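You operate a simulated robot arm through the tools that you are given. There is no shell and no other tool. Be economical: measure what you need, move in short steps, check, and stop when the job is done.

Carry out the task below with a simulated robot arm. There is one attempt and no reset: what you move stays moved.

TASK
Put the yellow stopper and the walnut from the top of the side table on the pewter plate.

It is judged by the outcome, as a careful person would: the job done as asked, and still so three seconds after it is handed in. It fails if anything else is knocked over, pushed out of place, dropped, spilled or broken.

THE ROBOT
A 7-joint arm with a two-finger parallel gripper, fixed in place. Base frame: the origin is at the foot of the arm, x ahead of it, y to its left, z up; the work surface is at about z = 0. Lengths are in cm, angles in rad, forces in N, time in s.
With the tool pointing down near the work surface it reaches from about 22 to 58 cm from the base axis. Its first joint turns from -1.152 to 1.152 rad. Payload 2.5 kg.
Tool frame: the origin (TCP) lies between the finger pads and is the grasp point; the fingertips stand 2.3 cm ahead of it; z points along the fingers, y is the line along which they close. The gripper opens to 9.4 cm. The fingers are 3.8 cm wide and 1 cm thick; the gripper's body (5.4 by 9.6 cm) begins 3.9 cm behind the TCP.
Orientation is that of the tool frame in the base frame, as a unit quaternion [x, y, z, w]. With the fingers straight down and closing along the base's y, the tool's x points along the base's -x, its y along +y and its z along -z.

THE INTERFACE
- The arm moves only by the tool jog_arm. Its argument "motion" is one flat list of numbers, 7 for each row, row after row: the shift along the tool's x, y, z in cm, then the turn, a rotation vector about the tool's x, y, z in degrees, then the finger opening in cm, from 0 to 9.4. In form: [dx, dy, dz, wx, wy, wz, claw, dx, dy, dz, wx, wy, wz, claw, ...]. A call has 1 to 10 rows; each row is the pose to reach, as a shift and turn from the pose commanded when the call began, along the tool's axes at that moment. A row lasts 0.2 s, in which the tool goes at most 5 cm and 0.15 rad; a call with a longer step from one row to the next is refused whole, and so is a gripper value outside its range. A pose out of reach is approached as far as the arm can. The call stops where the force on the tool passes 40 N (or 10 N more than at its start, if that is more) or the arm is blocked; 0.2 s more then pass. The fingers move at their own pace (about 10.8 cm/s each) and stop on an object; they squeeze with about 27 N. The grip force told is the motor's: it shows also when the fingers shut on nothing. Time passes only in rows, and 0.2 s behind the last, so rows that repeat a pose let the fingers close. It gives the time, the measured TCP pose, the force on the tool (base axes), the opening and the grip force at its end, in the units of the frame above (readings bear some noise), and new pictures: "pictures" is both (left out), scene, wrist or none.
- Cameras (640 x 400 px; columns grow to the right, rows downward): "scene" is fixed at [12.9, -41.17, 54.98]; the picture's right is [0.76, -0.65, 0.00], its down [-0.33, -0.39, -0.86] and it looks along [0.56, 0.65, -0.51] (base axes); focal length 358 px, centre (320, 200). "wrist" rides on the gripper at [-3.9, 0, -4.4] in the tool frame; the picture's right is [0.00, -1.00, 0.00], its down [0.97, 0.00, -0.24] and it looks along [0.24, 0.00, 0.97] (tool axes); focal length 218 px, centre (320, 200).
- measure_at(camera, pixels): there is no depth. For up to 12 entries [column, row, z] of the newest picture of that camera ("zoom" is the newest enlarged one), the place [x, y] in the base frame at which the ray of that pixel passes the height z, good to about 0.2 cm. No time passes.
- close_up(camera, box): a new picture of the part [left, top, right, bottom] of that camera's present view, enlarged. No time passes.
- hand_in(): hands the job in; it is judged then, once.

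Work in short steps. Measure before you move; look again where a grasp or a placing could have gone wrong, and mend it. You have 60 turns and 120 pictures in all, the two below and enlarged ones among them. Open the gripper and draw the arm clear of the work before you hand the job in, unless the task says otherwise; then end with one line.

The tools are called after ">>>" as a command line: name --argument value ..., lists and objects as JSON in quotes. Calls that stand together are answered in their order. jog_arm: Moves the arm, as the interface text tells. Its arguments: {"type":"object","properties":{"motion":{"type":"array","items":{"type":"number"}},"pictures":{"type":"string","enum":["both","scene","wrist","none"]}},"required":["motion"]} The other tools are called the same way: measure_at (camera, pixels) gives the place at which the rays of pixels pass given heights; close_up (camera, box) takes an enlarged picture of a part of a camera's view; hand_in () hands the job in.

At the start:

```text
time_s: 0.0
position: [36.11, 10.06, 30.27]
ee_rot: [0.0, 1.0, 0.0, 0.0]
force: [-0.1, -0.2, 0.4]
gripper_width: 9.39
grip_force: 0.1
```

scene: 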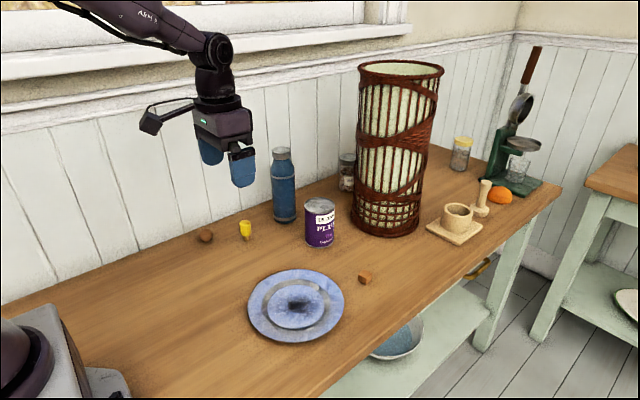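
wrist: 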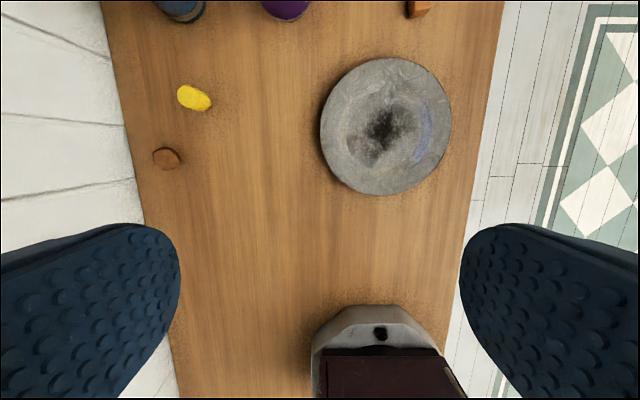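

The stopper appears at scene (245,230), a round brown thing at (205,236), and a brown cube at (365,278). I'll enlarge these to identify them and measure.

>>> close_up --camera "scene" --box '[180, 200, 400, 340]'

>>> close_up --camera "wrist" --box '[130, 60, 290, 180]'

>>> measure_at --camera "wrist" --pixels '[[194, 98, 1], [194, 98, 3], [167, 158, 1], [167, 158, 2], [386, 126, 1], [321, 126, 1], [452, 126, 1], [386, 58, 1], [386, 194, 1], [136, 170, 0]]'

>>> measure_at --camera "scene" --pixels '[[245, 238, 0], [245, 222, 4], [205, 242, 0], [205, 236, 1.5], [296, 305, 1], [283, 220, 0], [320, 244, 0]]'

```text
2.86 times, centred on (290, 270) of scene
```

zoom: 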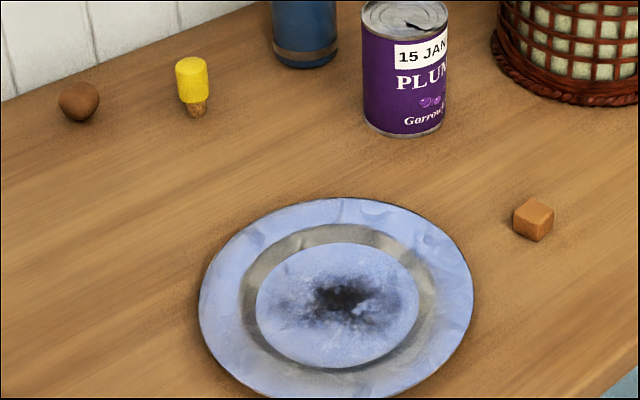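

```text
3.33 times, centred on (210, 120) of wrist
```

zoom: 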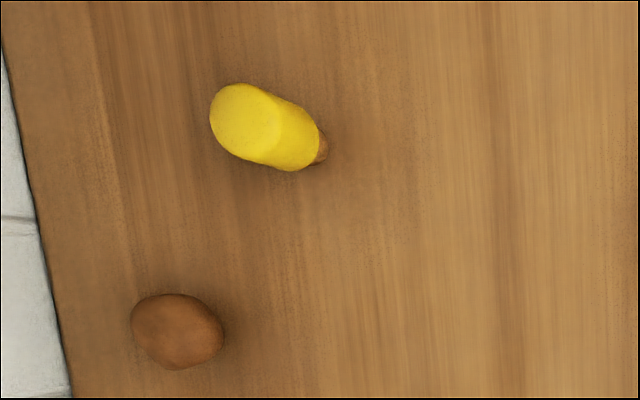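

```text
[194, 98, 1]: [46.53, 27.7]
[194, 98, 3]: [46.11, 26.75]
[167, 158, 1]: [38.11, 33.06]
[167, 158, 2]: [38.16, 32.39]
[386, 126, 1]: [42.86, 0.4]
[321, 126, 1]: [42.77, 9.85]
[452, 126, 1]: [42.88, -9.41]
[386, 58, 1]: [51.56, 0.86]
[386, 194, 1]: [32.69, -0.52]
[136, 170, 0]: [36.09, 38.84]
```

```text
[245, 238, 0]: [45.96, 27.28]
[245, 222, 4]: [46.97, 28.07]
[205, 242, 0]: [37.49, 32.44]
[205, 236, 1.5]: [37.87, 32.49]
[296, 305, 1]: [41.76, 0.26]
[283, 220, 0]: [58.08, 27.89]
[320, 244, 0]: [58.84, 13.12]
```

>>> measure_at --camera "wrist" --pixels '[[209, 104, 0], [187.5, 97, 3], [187.5, 97, 4], [187.5, 97, 5], [187.5, 97, 6], [160, 158, 0], [182, 162, 1], [182, 162, 2]]'

>>> measure_at --camera "scene" --pixels '[[247, 239.5, 0], [245, 222, 3], [245, 222, 5], [245, 222, 6], [240, 228, 4], [251, 228, 4], [198.5, 235, 1.5], [213, 235, 1.5], [205, 228.5, 3], [207, 242.5, 0]]'

```text
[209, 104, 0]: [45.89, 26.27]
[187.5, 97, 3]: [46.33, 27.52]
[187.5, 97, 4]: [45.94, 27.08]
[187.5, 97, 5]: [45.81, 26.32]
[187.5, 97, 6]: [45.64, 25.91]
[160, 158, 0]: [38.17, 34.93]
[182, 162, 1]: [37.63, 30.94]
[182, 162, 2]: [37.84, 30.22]
```

```text
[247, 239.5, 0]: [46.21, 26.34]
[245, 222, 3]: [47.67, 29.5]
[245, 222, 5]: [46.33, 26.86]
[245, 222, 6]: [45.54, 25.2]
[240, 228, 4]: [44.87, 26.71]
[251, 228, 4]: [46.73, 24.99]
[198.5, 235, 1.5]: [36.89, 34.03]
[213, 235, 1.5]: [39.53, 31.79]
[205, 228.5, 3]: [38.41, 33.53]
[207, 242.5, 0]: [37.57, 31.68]
```

The stopper stands upright at about (46.0, 26.4), height about 5.3; walnut is at about (37.9, 32.4), radius 1.6; plate centre is about (42.3, 0.4). I'll move above the stopper at z 14.

>>> jog_arm --motion '[-1.65, 2.72, 2.7, 0, 0, 0, 7, -3.3, 5.44, 5.4, 0, 0, 0, 7, -4.95, 8.16, 8.1, 0, 0, 0, 7, -6.6, 10.9, 10.8, 0, 0, 0, 7, -8.25, 13.6, 13.5, 0, 0, 0, 7, -9.9, 16.34, 16.3, 0, 0, 0, 7, -9.9, 16.34, 16.3, 0, 0, 0, 7]'

```text
time_s: 1.6
position: [46.32, 26.47, 14.05]
ee_rot: [0.0, 1.0, 0.0, 0.001]
force: [-0.6, -0.3, -0.7]
gripper_width: 6.97
grip_force: 0.0
```

scene: 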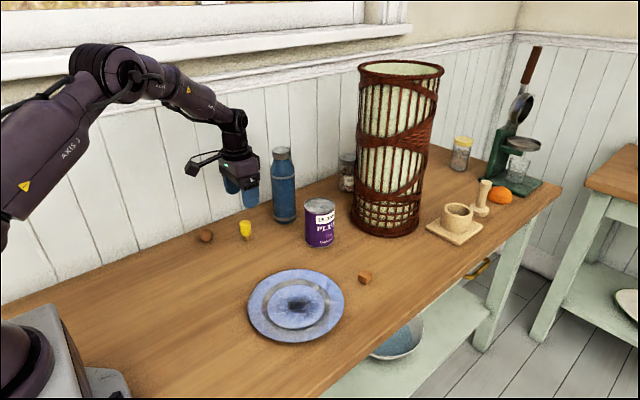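
wrist: 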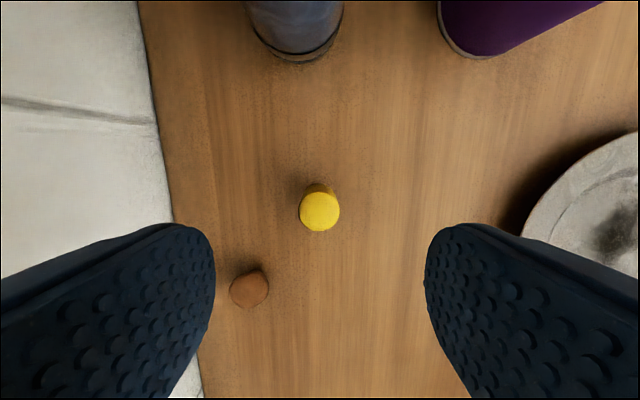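

There is a bracket on the gripper's left side in the scene, near (195,165). I'll enlarge it to see which way it sticks out, and measure the stopper and walnut again.

>>> close_up --camera "scene" --box '[160, 100, 320, 260]'

>>> measure_at --camera "wrist" --pixels '[[319, 212, 5.3], [319, 212, 4], [249, 287, 1.5], [230, 287, 1.5], [269, 287, 1.5], [167, 190, 0], [150, 80, 0], [298, 62, 0]]'

```text
2.50 times, centred on (240, 180) of scene
```

zoom: 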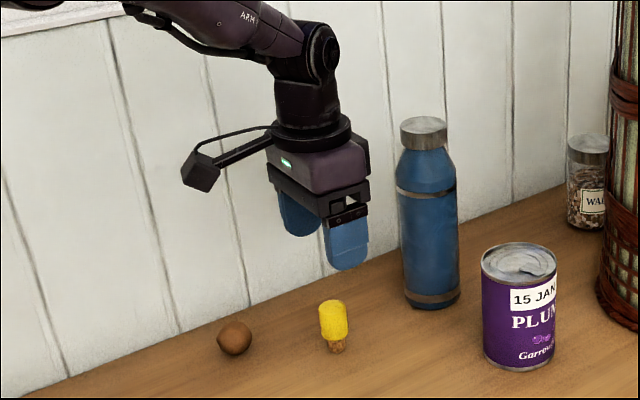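

```text
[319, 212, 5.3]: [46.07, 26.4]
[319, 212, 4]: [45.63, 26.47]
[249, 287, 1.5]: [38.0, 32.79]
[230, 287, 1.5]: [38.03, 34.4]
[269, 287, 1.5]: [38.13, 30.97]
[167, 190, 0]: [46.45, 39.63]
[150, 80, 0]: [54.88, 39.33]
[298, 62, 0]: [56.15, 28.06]
```

The bracket points along -x, high and clear of the wall. The stopper is confirmed at (46.05, 26.4), so I go down to z 3.6 and close.

>>> jog_arm --motion '[0.1, 0, 3, 0, 0, 0, 7, 0.2, 0, 6, 0, 0, 0, 7, 0.2, 0, 8.5, 0, 0, 0, 7, 0.2, 0, 10.4, 0, 0, 0, 7, 0.2, 0, 10.4, 0, 0, 0, 7, 0.2, 0, 10.4, 0, 0, 0, 2, 0.2, 0, 10.4, 0, 0, 0, 2, 0.2, 0, 10.4, 0, 0, 0, 2]'

```text
time_s: 3.4
position: [45.67, 26.45, 3.5]
ee_rot: [0.0, 1.0, 0.001, 0.0]
force: [-0.2, 0.5, -0.1]
gripper_width: 2.52
grip_force: 27.4
```

scene: 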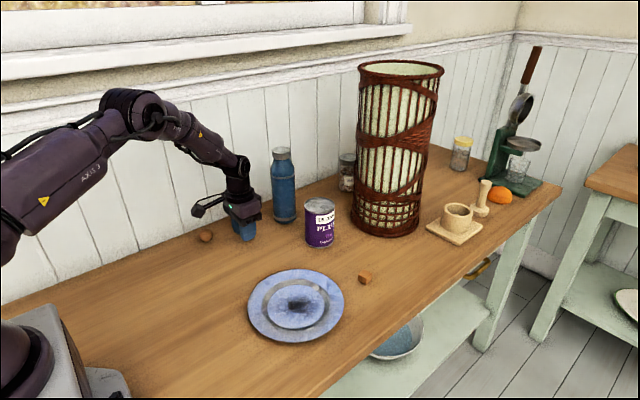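
wrist: 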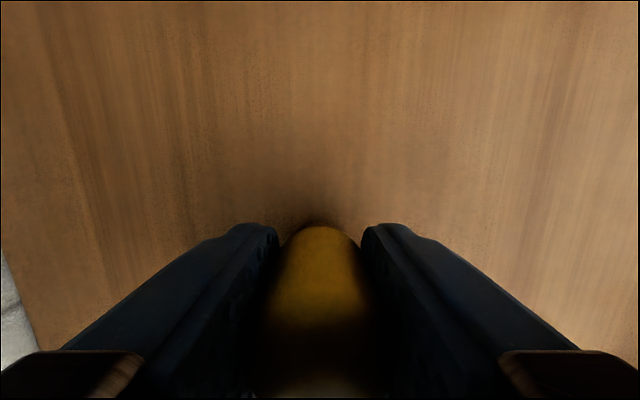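

Gripped at 2.52 cm. I'll lift 10 cm, then carry it to above the plate at about (45.2, 0.4).

>>> jog_arm --motion '[0, 0, -3, 0, 0, 0, 2, 0, 0, -6.5, 0, 0, 0, 2, 0, -2, -10, 0, 0, 0, 2, 0, -6, -10, 0, 0, 0, 2, 0, -10.5, -10, 0, 0, 0, 2, 0.2, -15, -10, 0, 0, 0, 2, 0.4, -19.5, -10, 0, 0, 0, 2, 0.6, -23.5, -10, 0, 0, 0, 2, 0.6, -26, -10, 0, 0, 0, 2, 0.6, -26, -10, 0, 0, 0, 2]'

```text
time_s: 5.6
position: [45.11, 0.53, 13.46]
ee_rot: [0.0, 1.0, 0.001, -0.001]
force: [0.9, 0.7, -0.5]
gripper_width: 2.48
grip_force: 26.7
```

scene: 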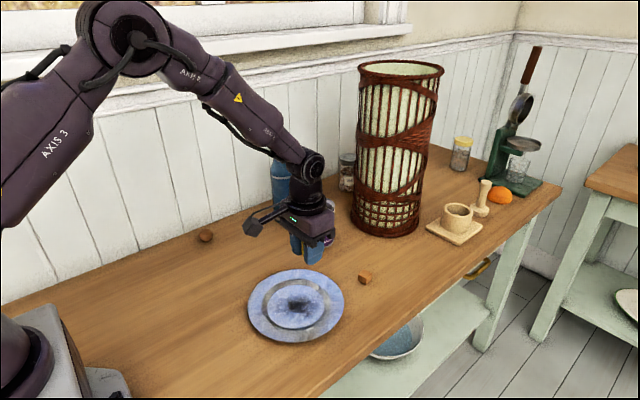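
wrist: 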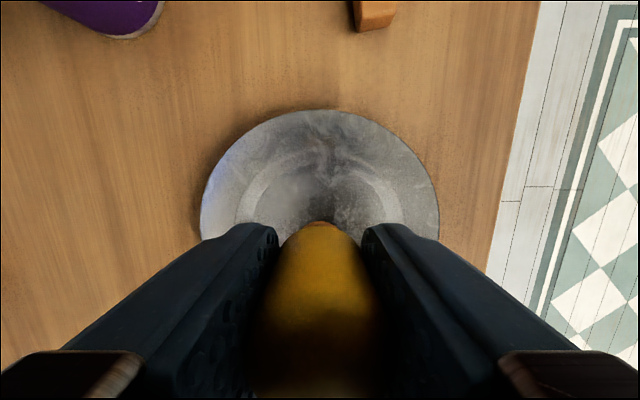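

>>> measure_at --camera "wrist" --pixels '[[322, 110, 1], [200, 215, 1], [439, 215, 1], [320, 224, 0.5], [320, 165, 0.5]]'

>>> measure_at --camera "scene" --pixels '[[296, 306, 0.5], [270, 306, 0.5], [326, 306, 0.5], [295, 285, 0.5], [296, 328, 0.5], [248, 308, 1.2], [344, 297, 1.2]]'

```text
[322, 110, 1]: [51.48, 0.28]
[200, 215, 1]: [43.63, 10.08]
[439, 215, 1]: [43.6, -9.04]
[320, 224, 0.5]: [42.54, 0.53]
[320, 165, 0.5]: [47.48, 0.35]
```

```text
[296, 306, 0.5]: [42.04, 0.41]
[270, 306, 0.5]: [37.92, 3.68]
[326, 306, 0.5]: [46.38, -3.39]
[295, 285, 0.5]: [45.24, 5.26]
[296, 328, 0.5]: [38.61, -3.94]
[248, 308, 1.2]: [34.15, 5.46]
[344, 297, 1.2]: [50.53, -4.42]
```

Plate centre is about (42.2, 0.45), with a flat part of radius about 5.5. I'll descend at x about 44.8 until the stopper is just over the plate.

>>> jog_arm --motion '[0.2, 0, 3, 0, 0, 0, 2, 0.3, 0, 6, 0, 0, 0, 2, 0.3, 0, 8, 0, 0, 0, 2, 0.3, 0, 9, 0, 0, 0, 2, 0.3, 0, 9, 0, 0, 0, 2]'

>>> close_up --camera "scene" --box '[230, 220, 370, 350]'

```text
time_s: 6.8
position: [44.88, 0.33, 4.49]
ee_rot: [0.0, 1.0, 0.0, 0.001]
force: [-0.6, 0.5, -0.5]
gripper_width: 2.48
grip_force: 26.9
```

scene: 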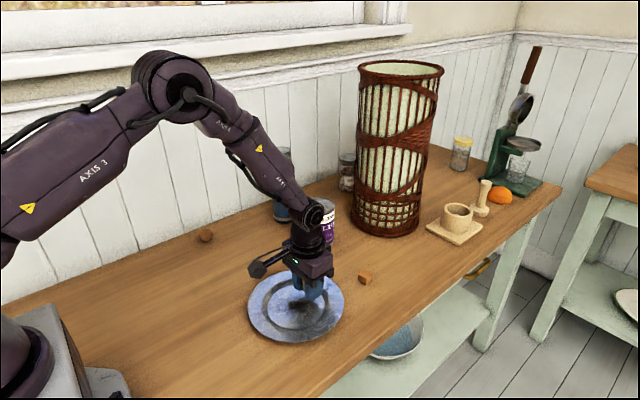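
wrist: 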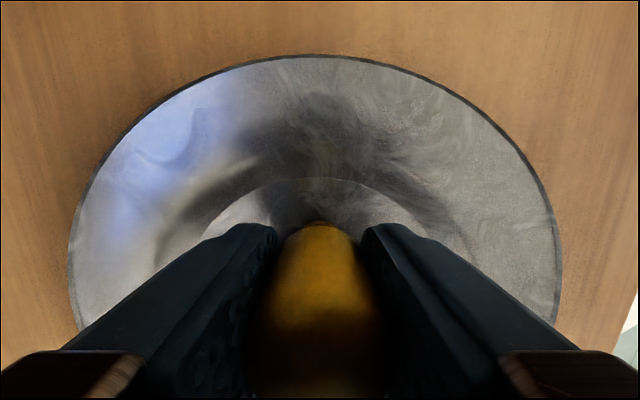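

```text
3.08 times, centred on (300, 285) of scene
```

zoom: 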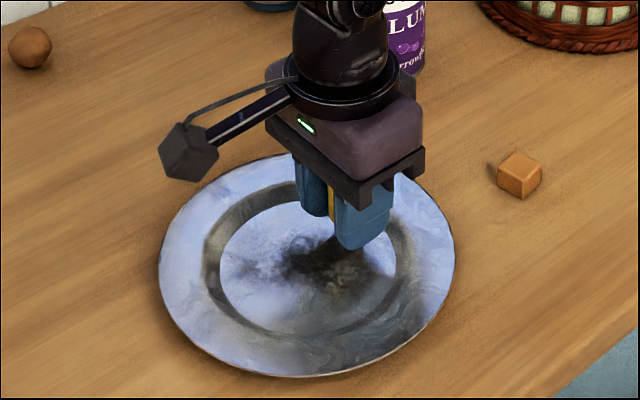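

I lower in small steps and watch the force.

>>> jog_arm --motion '[0, 0, 0.15, 0, 0, 0, 2, 0, 0, 0.3, 0, 0, 0, 2, 0, 0, 0.3, 0, 0, 0, 2]' --pictures "none"

```text
time_s: 7.6
position: [44.95, 0.36, 4.27]
ee_rot: [0.0, 1.0, -0.001, 0.0]
force: [-0.3, 0.0, 0.8]
gripper_width: 2.51
grip_force: 27.3
```

>>> jog_arm --motion '[0, 0, 0.1, 0, 0, 0, 2, 0, 0, 0.2, 0, 0, 0, 2, 0, 0, 0.2, 0, 0, 0, 2]' --pictures "none"

```text
time_s: 8.4
position: [45.0, 0.28, 4.12]
ee_rot: [-0.001, 1.0, 0.0, 0.0]
force: [0.4, -0.5, 1.1]
gripper_width: 2.49
grip_force: 27.1
```

>>> jog_arm --motion '[0, 0, 0.1, 0, 0, 0, 2, 0, 0, 0.2, 0, 0, 0, 2, 0, 0, 0.2, 0, 0, 0, 2]' --pictures "none"

```text
time_s: 9.2
position: [44.91, 0.22, 3.95]
ee_rot: [0.001, 1.0, 0.0, 0.002]
force: [-5.1, -0.6, 23.1]
gripper_width: 2.47
grip_force: 26.7
```

Contact at z about 4.0 (23 N). I'll ease up 0.1, open gently, then rise.

>>> jog_arm --motion '[0, 0, -0.12, 0, 0, 0, 2, 0, 0, -0.12, 0, 0, 0, 3, 0, 0, -0.12, 0, 0, 0, 4.5, 0, 0, -0.12, 0, 0, 0, 5, 0, 0, -1, 0, 0, 0, 5, 0, 0, -3.5, 0, 0, 0, 5, 0, 0, -7, 0, 0, 0, 5, 0, 0, -10, 0, 0, 0, 5, 0, 0, -10, 0, 0, 0, 5]'

```text
time_s: 11.2
position: [44.75, 0.12, 14.0]
ee_rot: [0.0, 1.0, 0.0, 0.001]
force: [-0.2, 0.0, -0.2]
gripper_width: 5.0
grip_force: 0.0
```

scene: 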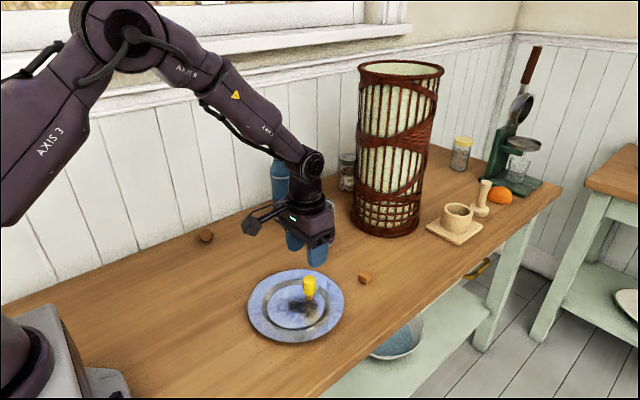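
wrist: 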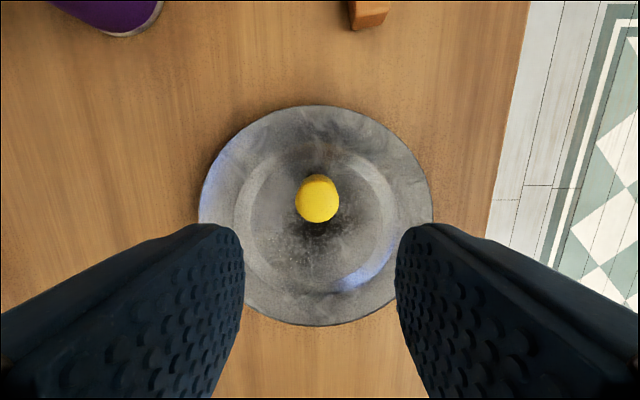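

The stopper stands on the plate. I go above the walnut at (38.0, 32.5).

>>> jog_arm --motion '[0.7, 3.3, 0, 0, 0, 0, 5, 1.6, 7.5, 0, 0, 0, 0, 5, 2.5, 11.7, 0, 0, 0, 0, 5, 3.4, 15.9, 0, 0, 0, 0, 5, 4.3, 20.1, 0, 0, 0, 0, 5, 5.2, 24.3, 0, 0, 0, 0, 5, 6.1, 28.4, 0, 0, 0, 0, 5, 6.6, 30.6, 1, 0, 0, 0, 5, 6.9, 32.1, 2, 0, 0, 0, 5, 6.9, 32.1, 2, 0, 0, 0, 5]'

```text
time_s: 13.4
position: [37.8, 32.5, 11.85]
ee_rot: [0.0, 1.0, 0.0, 0.0]
force: [-0.1, -1.1, 0.4]
gripper_width: 5.01
grip_force: 0.0
```

scene: 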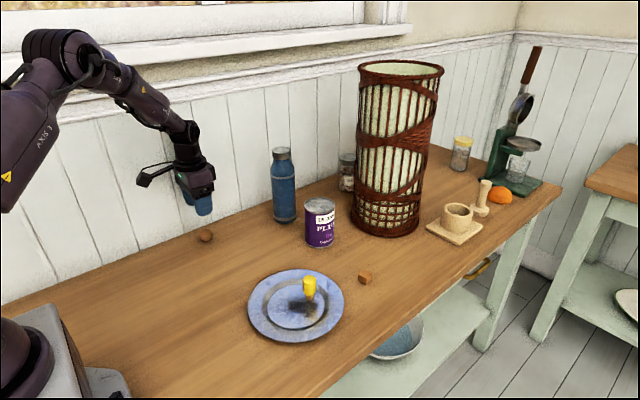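
wrist: 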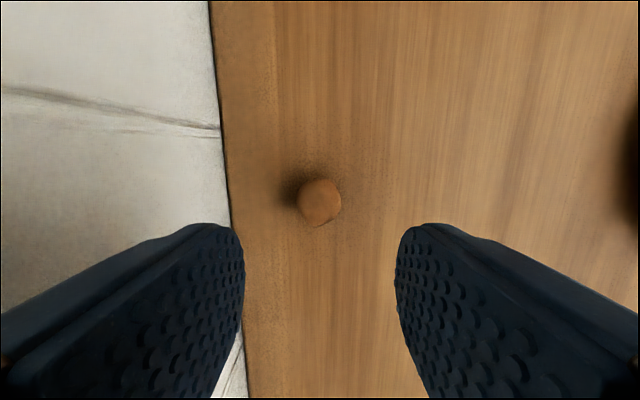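

>>> measure_at --camera "wrist" --pixels '[[320, 202, 1.5], [320, 178, 1.5], [320, 227, 1.5], [298, 202, 1.5], [342, 202, 1.5], [229, 180, 0], [240, 330, 0]]'

```text
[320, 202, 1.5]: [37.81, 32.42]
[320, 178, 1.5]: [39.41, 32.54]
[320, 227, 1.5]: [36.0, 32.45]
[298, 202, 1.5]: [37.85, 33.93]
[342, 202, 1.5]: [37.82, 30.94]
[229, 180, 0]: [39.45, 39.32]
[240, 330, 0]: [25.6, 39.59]
```

The walnut is at (37.8, 32.45) and the wall at y about 39.4, leaving room. I descend to z 2.7 and close.

>>> jog_arm --motion '[0.1, 0, 3, 0, 0, 0, 5, 0.2, 0, 6, 0, 0, 0, 5, 0.2, 0, 8, 0, 0, 0, 5, 0.2, 0, 9.2, 0, 0, 0, 5, 0.2, 0, 9.2, 0, 0, 0, 5, 0.2, 0, 9.2, 0, 0, 0, 2.4, 0.2, 0, 9.2, 0, 0, 0, 2.4, 0.2, 0, 9.2, 0, 0, 0, 2.4]'

```text
time_s: 15.2
position: [37.64, 32.67, 2.58]
ee_rot: [0.0, 1.0, 0.0, 0.0]
force: [0.4, 0.6, -0.5]
gripper_width: 3.01
grip_force: 27.1
```

scene: 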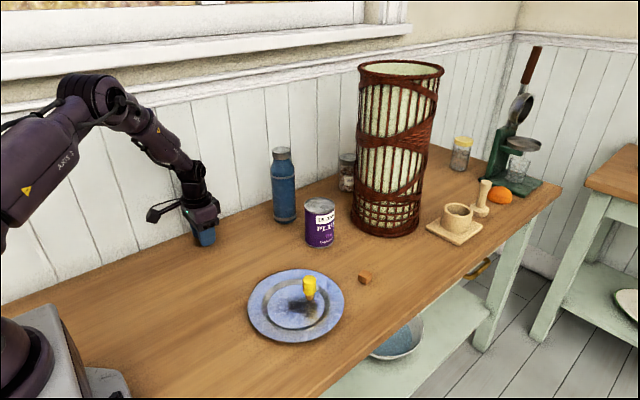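
wrist: 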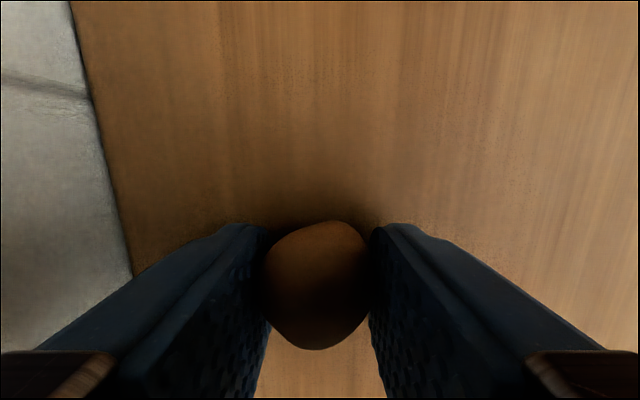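

Walnut gripped (3.0 cm). I lift and carry it to above (38.8, -1.5) on the plate, clear of the stopper.

>>> jog_arm --motion '[0, 0, -4, 0, 0, 0, 2.4, 0, 0, -8, 0, 0, 0, 2.4, 0, -3, -11, 0, 0, 0, 2.4, 0, -7.5, -11, 0, 0, 0, 2.4, 0, -12, -11, 0, 0, 0, 2.4, 0, -16.7, -11, 0, 0, 0, 2.4, -0.2, -21.4, -11, 0, 0, 0, 2.4, -0.5, -26, -11, 0, 0, 0, 2.4, -0.8, -30.5, -11, 0, 0, 0, 2.4, -1, -34, -11, 0, 0, 0, 2.4]'

```text
time_s: 17.4
position: [38.82, -1.78, 13.42]
ee_rot: [-0.001, 1.0, 0.0, 0.0]
force: [0.1, -0.2, 0.8]
gripper_width: 2.99
grip_force: 26.6
```

scene: 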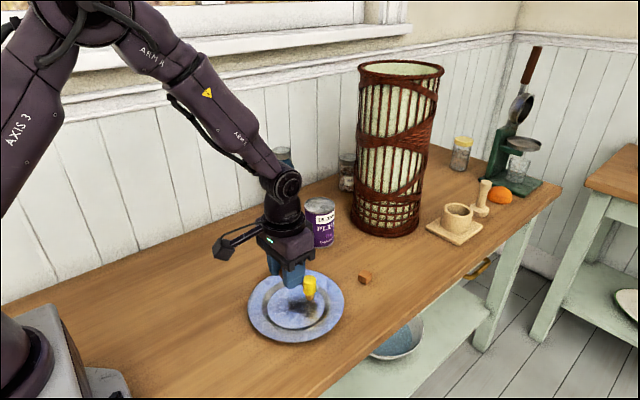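
wrist: 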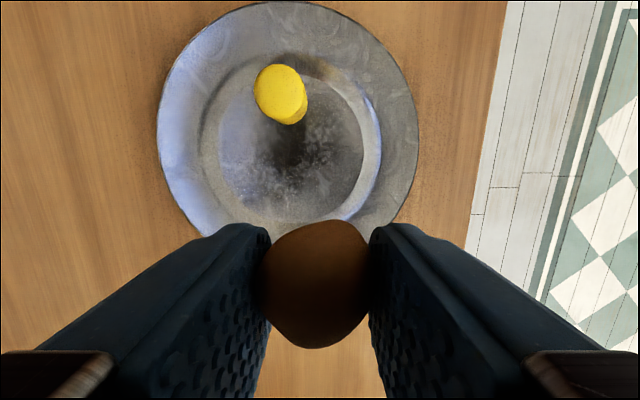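

>>> measure_at --camera "wrist" --pixels '[[290, 222, 0.5], [218, 150, 0.5], [362, 150, 0.5], [279, 92, 5.8], [300, 118, 1]]'

```text
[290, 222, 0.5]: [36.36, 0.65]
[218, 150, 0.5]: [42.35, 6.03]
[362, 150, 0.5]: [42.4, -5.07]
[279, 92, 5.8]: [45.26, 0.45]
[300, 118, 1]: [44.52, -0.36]
```

The flat part is centred at (42.0, 0.45) with radius 5.6, and the stopper is at 45. I descend to z about 3.6, shifting slightly towards the centre.

>>> jog_arm --motion '[0, 0.3, 3, 0, 0, 0, 2.4, -0.1, 0.6, 6, 0, 0, 0, 2.4, -0.1, 0.6, 8.5, 0, 0, 0, 2.4, -0.1, 0.6, 10, 0, 0, 0, 2.4, -0.1, 0.6, 10, 0, 0, 0, 2.4]'

```text
time_s: 18.6
position: [38.93, -1.13, 3.61]
ee_rot: [0.0, 1.0, 0.0, 0.0]
force: [-0.2, 0.4, 0.0]
gripper_width: 3.01
grip_force: 26.7
```

scene: 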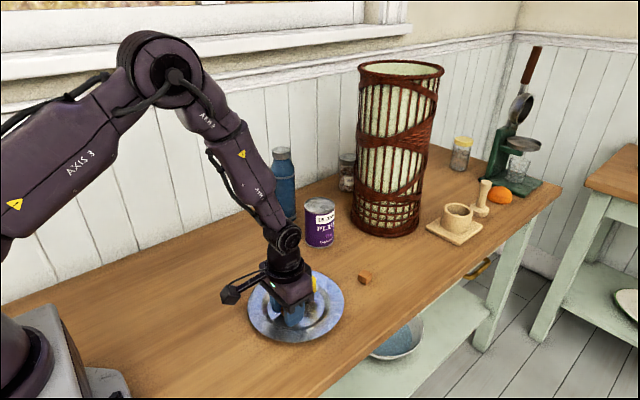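
wrist: 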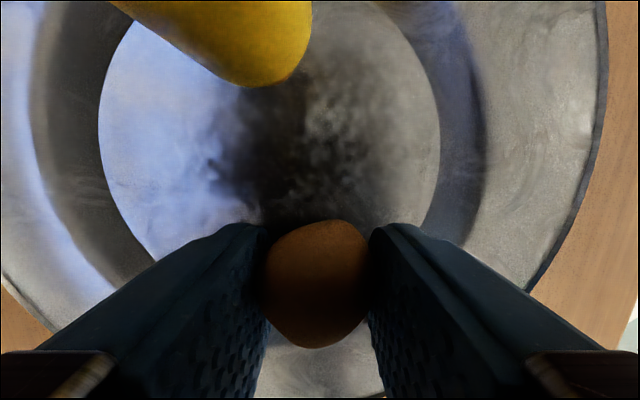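

>>> jog_arm --motion '[0, 0, 0.15, 0, 0, 0, 2.4, 0, 0, 0.3, 0, 0, 0, 2.4, 0, 0, 0.4, 0, 0, 0, 2.4, 0, 0, 0.4, 0, 0, 0, 2.4]' --pictures "none"

```text
time_s: 19.6
position: [38.8, -1.06, 3.15]
ee_rot: [0.0, 1.0, 0.0, -0.001]
force: [0.4, 0.4, -0.2]
gripper_width: 3.03
grip_force: 26.2
```

>>> jog_arm --motion '[0, 0, 0.08, 0, 0, 0, 2.4, 0, 0, 0.15, 0, 0, 0, 2.4, 0, 0, 0.15, 0, 0, 0, 2.4]' --pictures "none"

```text
time_s: 20.4
position: [38.85, -0.95, 3.03]
ee_rot: [0.0, 1.0, 0.001, 0.0]
force: [-0.6, -0.4, -0.3]
gripper_width: 2.97
grip_force: 26.4
```

>>> jog_arm --motion '[0, 0, 0.08, 0, 0, 0, 2.4, 0, 0, 0.15, 0, 0, 0, 2.4, 0, 0, 0.15, 0, 0, 0, 2.4]' --pictures "none"

```text
time_s: 21.2
position: [38.95, -0.94, 2.95]
ee_rot: [0.0, 1.0, 0.0, 0.0]
force: [-5.3, -0.3, 20.1]
gripper_width: 2.99
grip_force: 27.1
```

Contact (20 N). I ease up slightly, open slowly, let it settle, then rise.

>>> jog_arm --motion '[0, 0, -0.08, 0, 0, 0, 2.4, 0, 0, -0.08, 0, 0, 0, 3.2, 0, 0, -0.08, 0, 0, 0, 3.6, 0, 0, -0.08, 0, 0, 0, 4.2, 0, 0, -0.08, 0, 0, 0, 5, 0, 0, -0.6, 0, 0, 0, 5, 0, 0, -2.5, 0, 0, 0, 5, 0, 0, -6, 0, 0, 0, 5, 0, 0, -10, 0, 0, 0, 5, 0, 0, -12, 0, 0, 0, 5]'

```text
time_s: 23.4
position: [38.87, -1.09, 15.01]
ee_rot: [0.0, 1.0, -0.001, 0.0]
force: [-0.7, -0.3, 0.2]
gripper_width: 5.0
grip_force: 0.0
```

scene: 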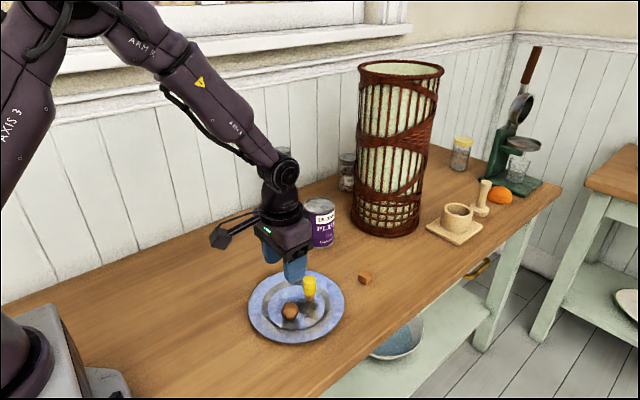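
wrist: 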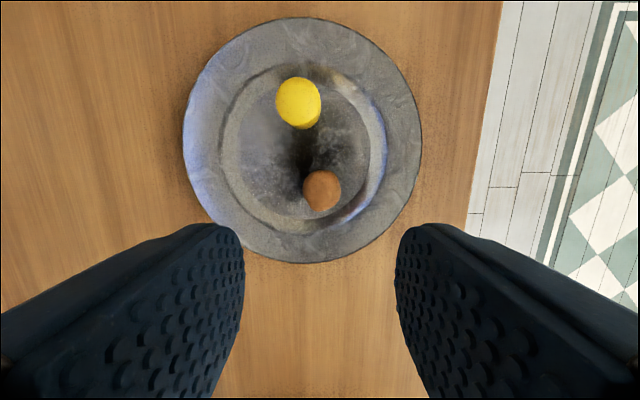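

Both rest on the plate. I draw the arm up and back to the starting area, and open it.

>>> jog_arm --motion '[0, 0, -4, 0, 0, 0, 5, 0, 0, -8, 0, 0, 0, 7, 0.5, 2, -12, 0, 0, 0, 9, 1.5, 5, -15, 0, 0, 0, 9, 2, 8, -15, 0, 0, 0, 9, 2.5, 11, -15, 0, 0, 0, 9, 2.5, 11, -15, 0, 0, 0, 9]'

>>> close_up --camera "scene" --box '[230, 240, 370, 350]'

```text
time_s: 25.0
position: [36.56, 9.95, 30.04]
ee_rot: [0.0, 1.0, 0.001, -0.001]
force: [0.4, -0.6, 0.1]
gripper_width: 9.0
grip_force: 0.2
```

scene: 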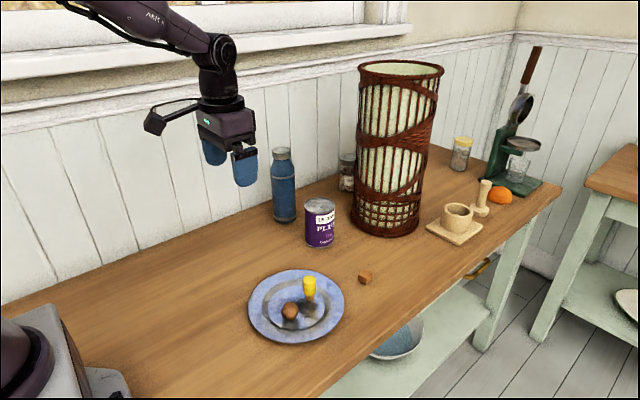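
wrist: 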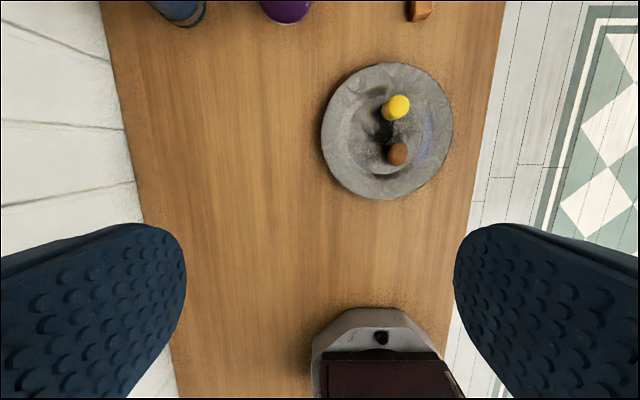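

```text
3.64 times, centred on (300, 295) of scene
```

zoom: 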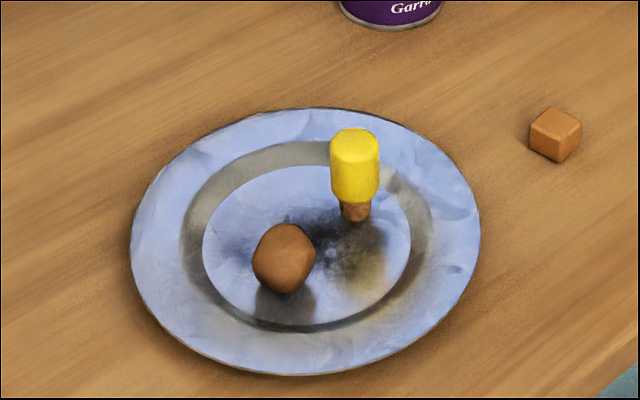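

Both items sit stably on the plate and nothing else has moved, so I hand in.

>>> hand_in

```text
The job is handed in.
```

The yellow stopper (standing upright) and the walnut are both resting on the pewter plate; nothing else was disturbed, and the job is handed in with the gripper open and the arm clear.
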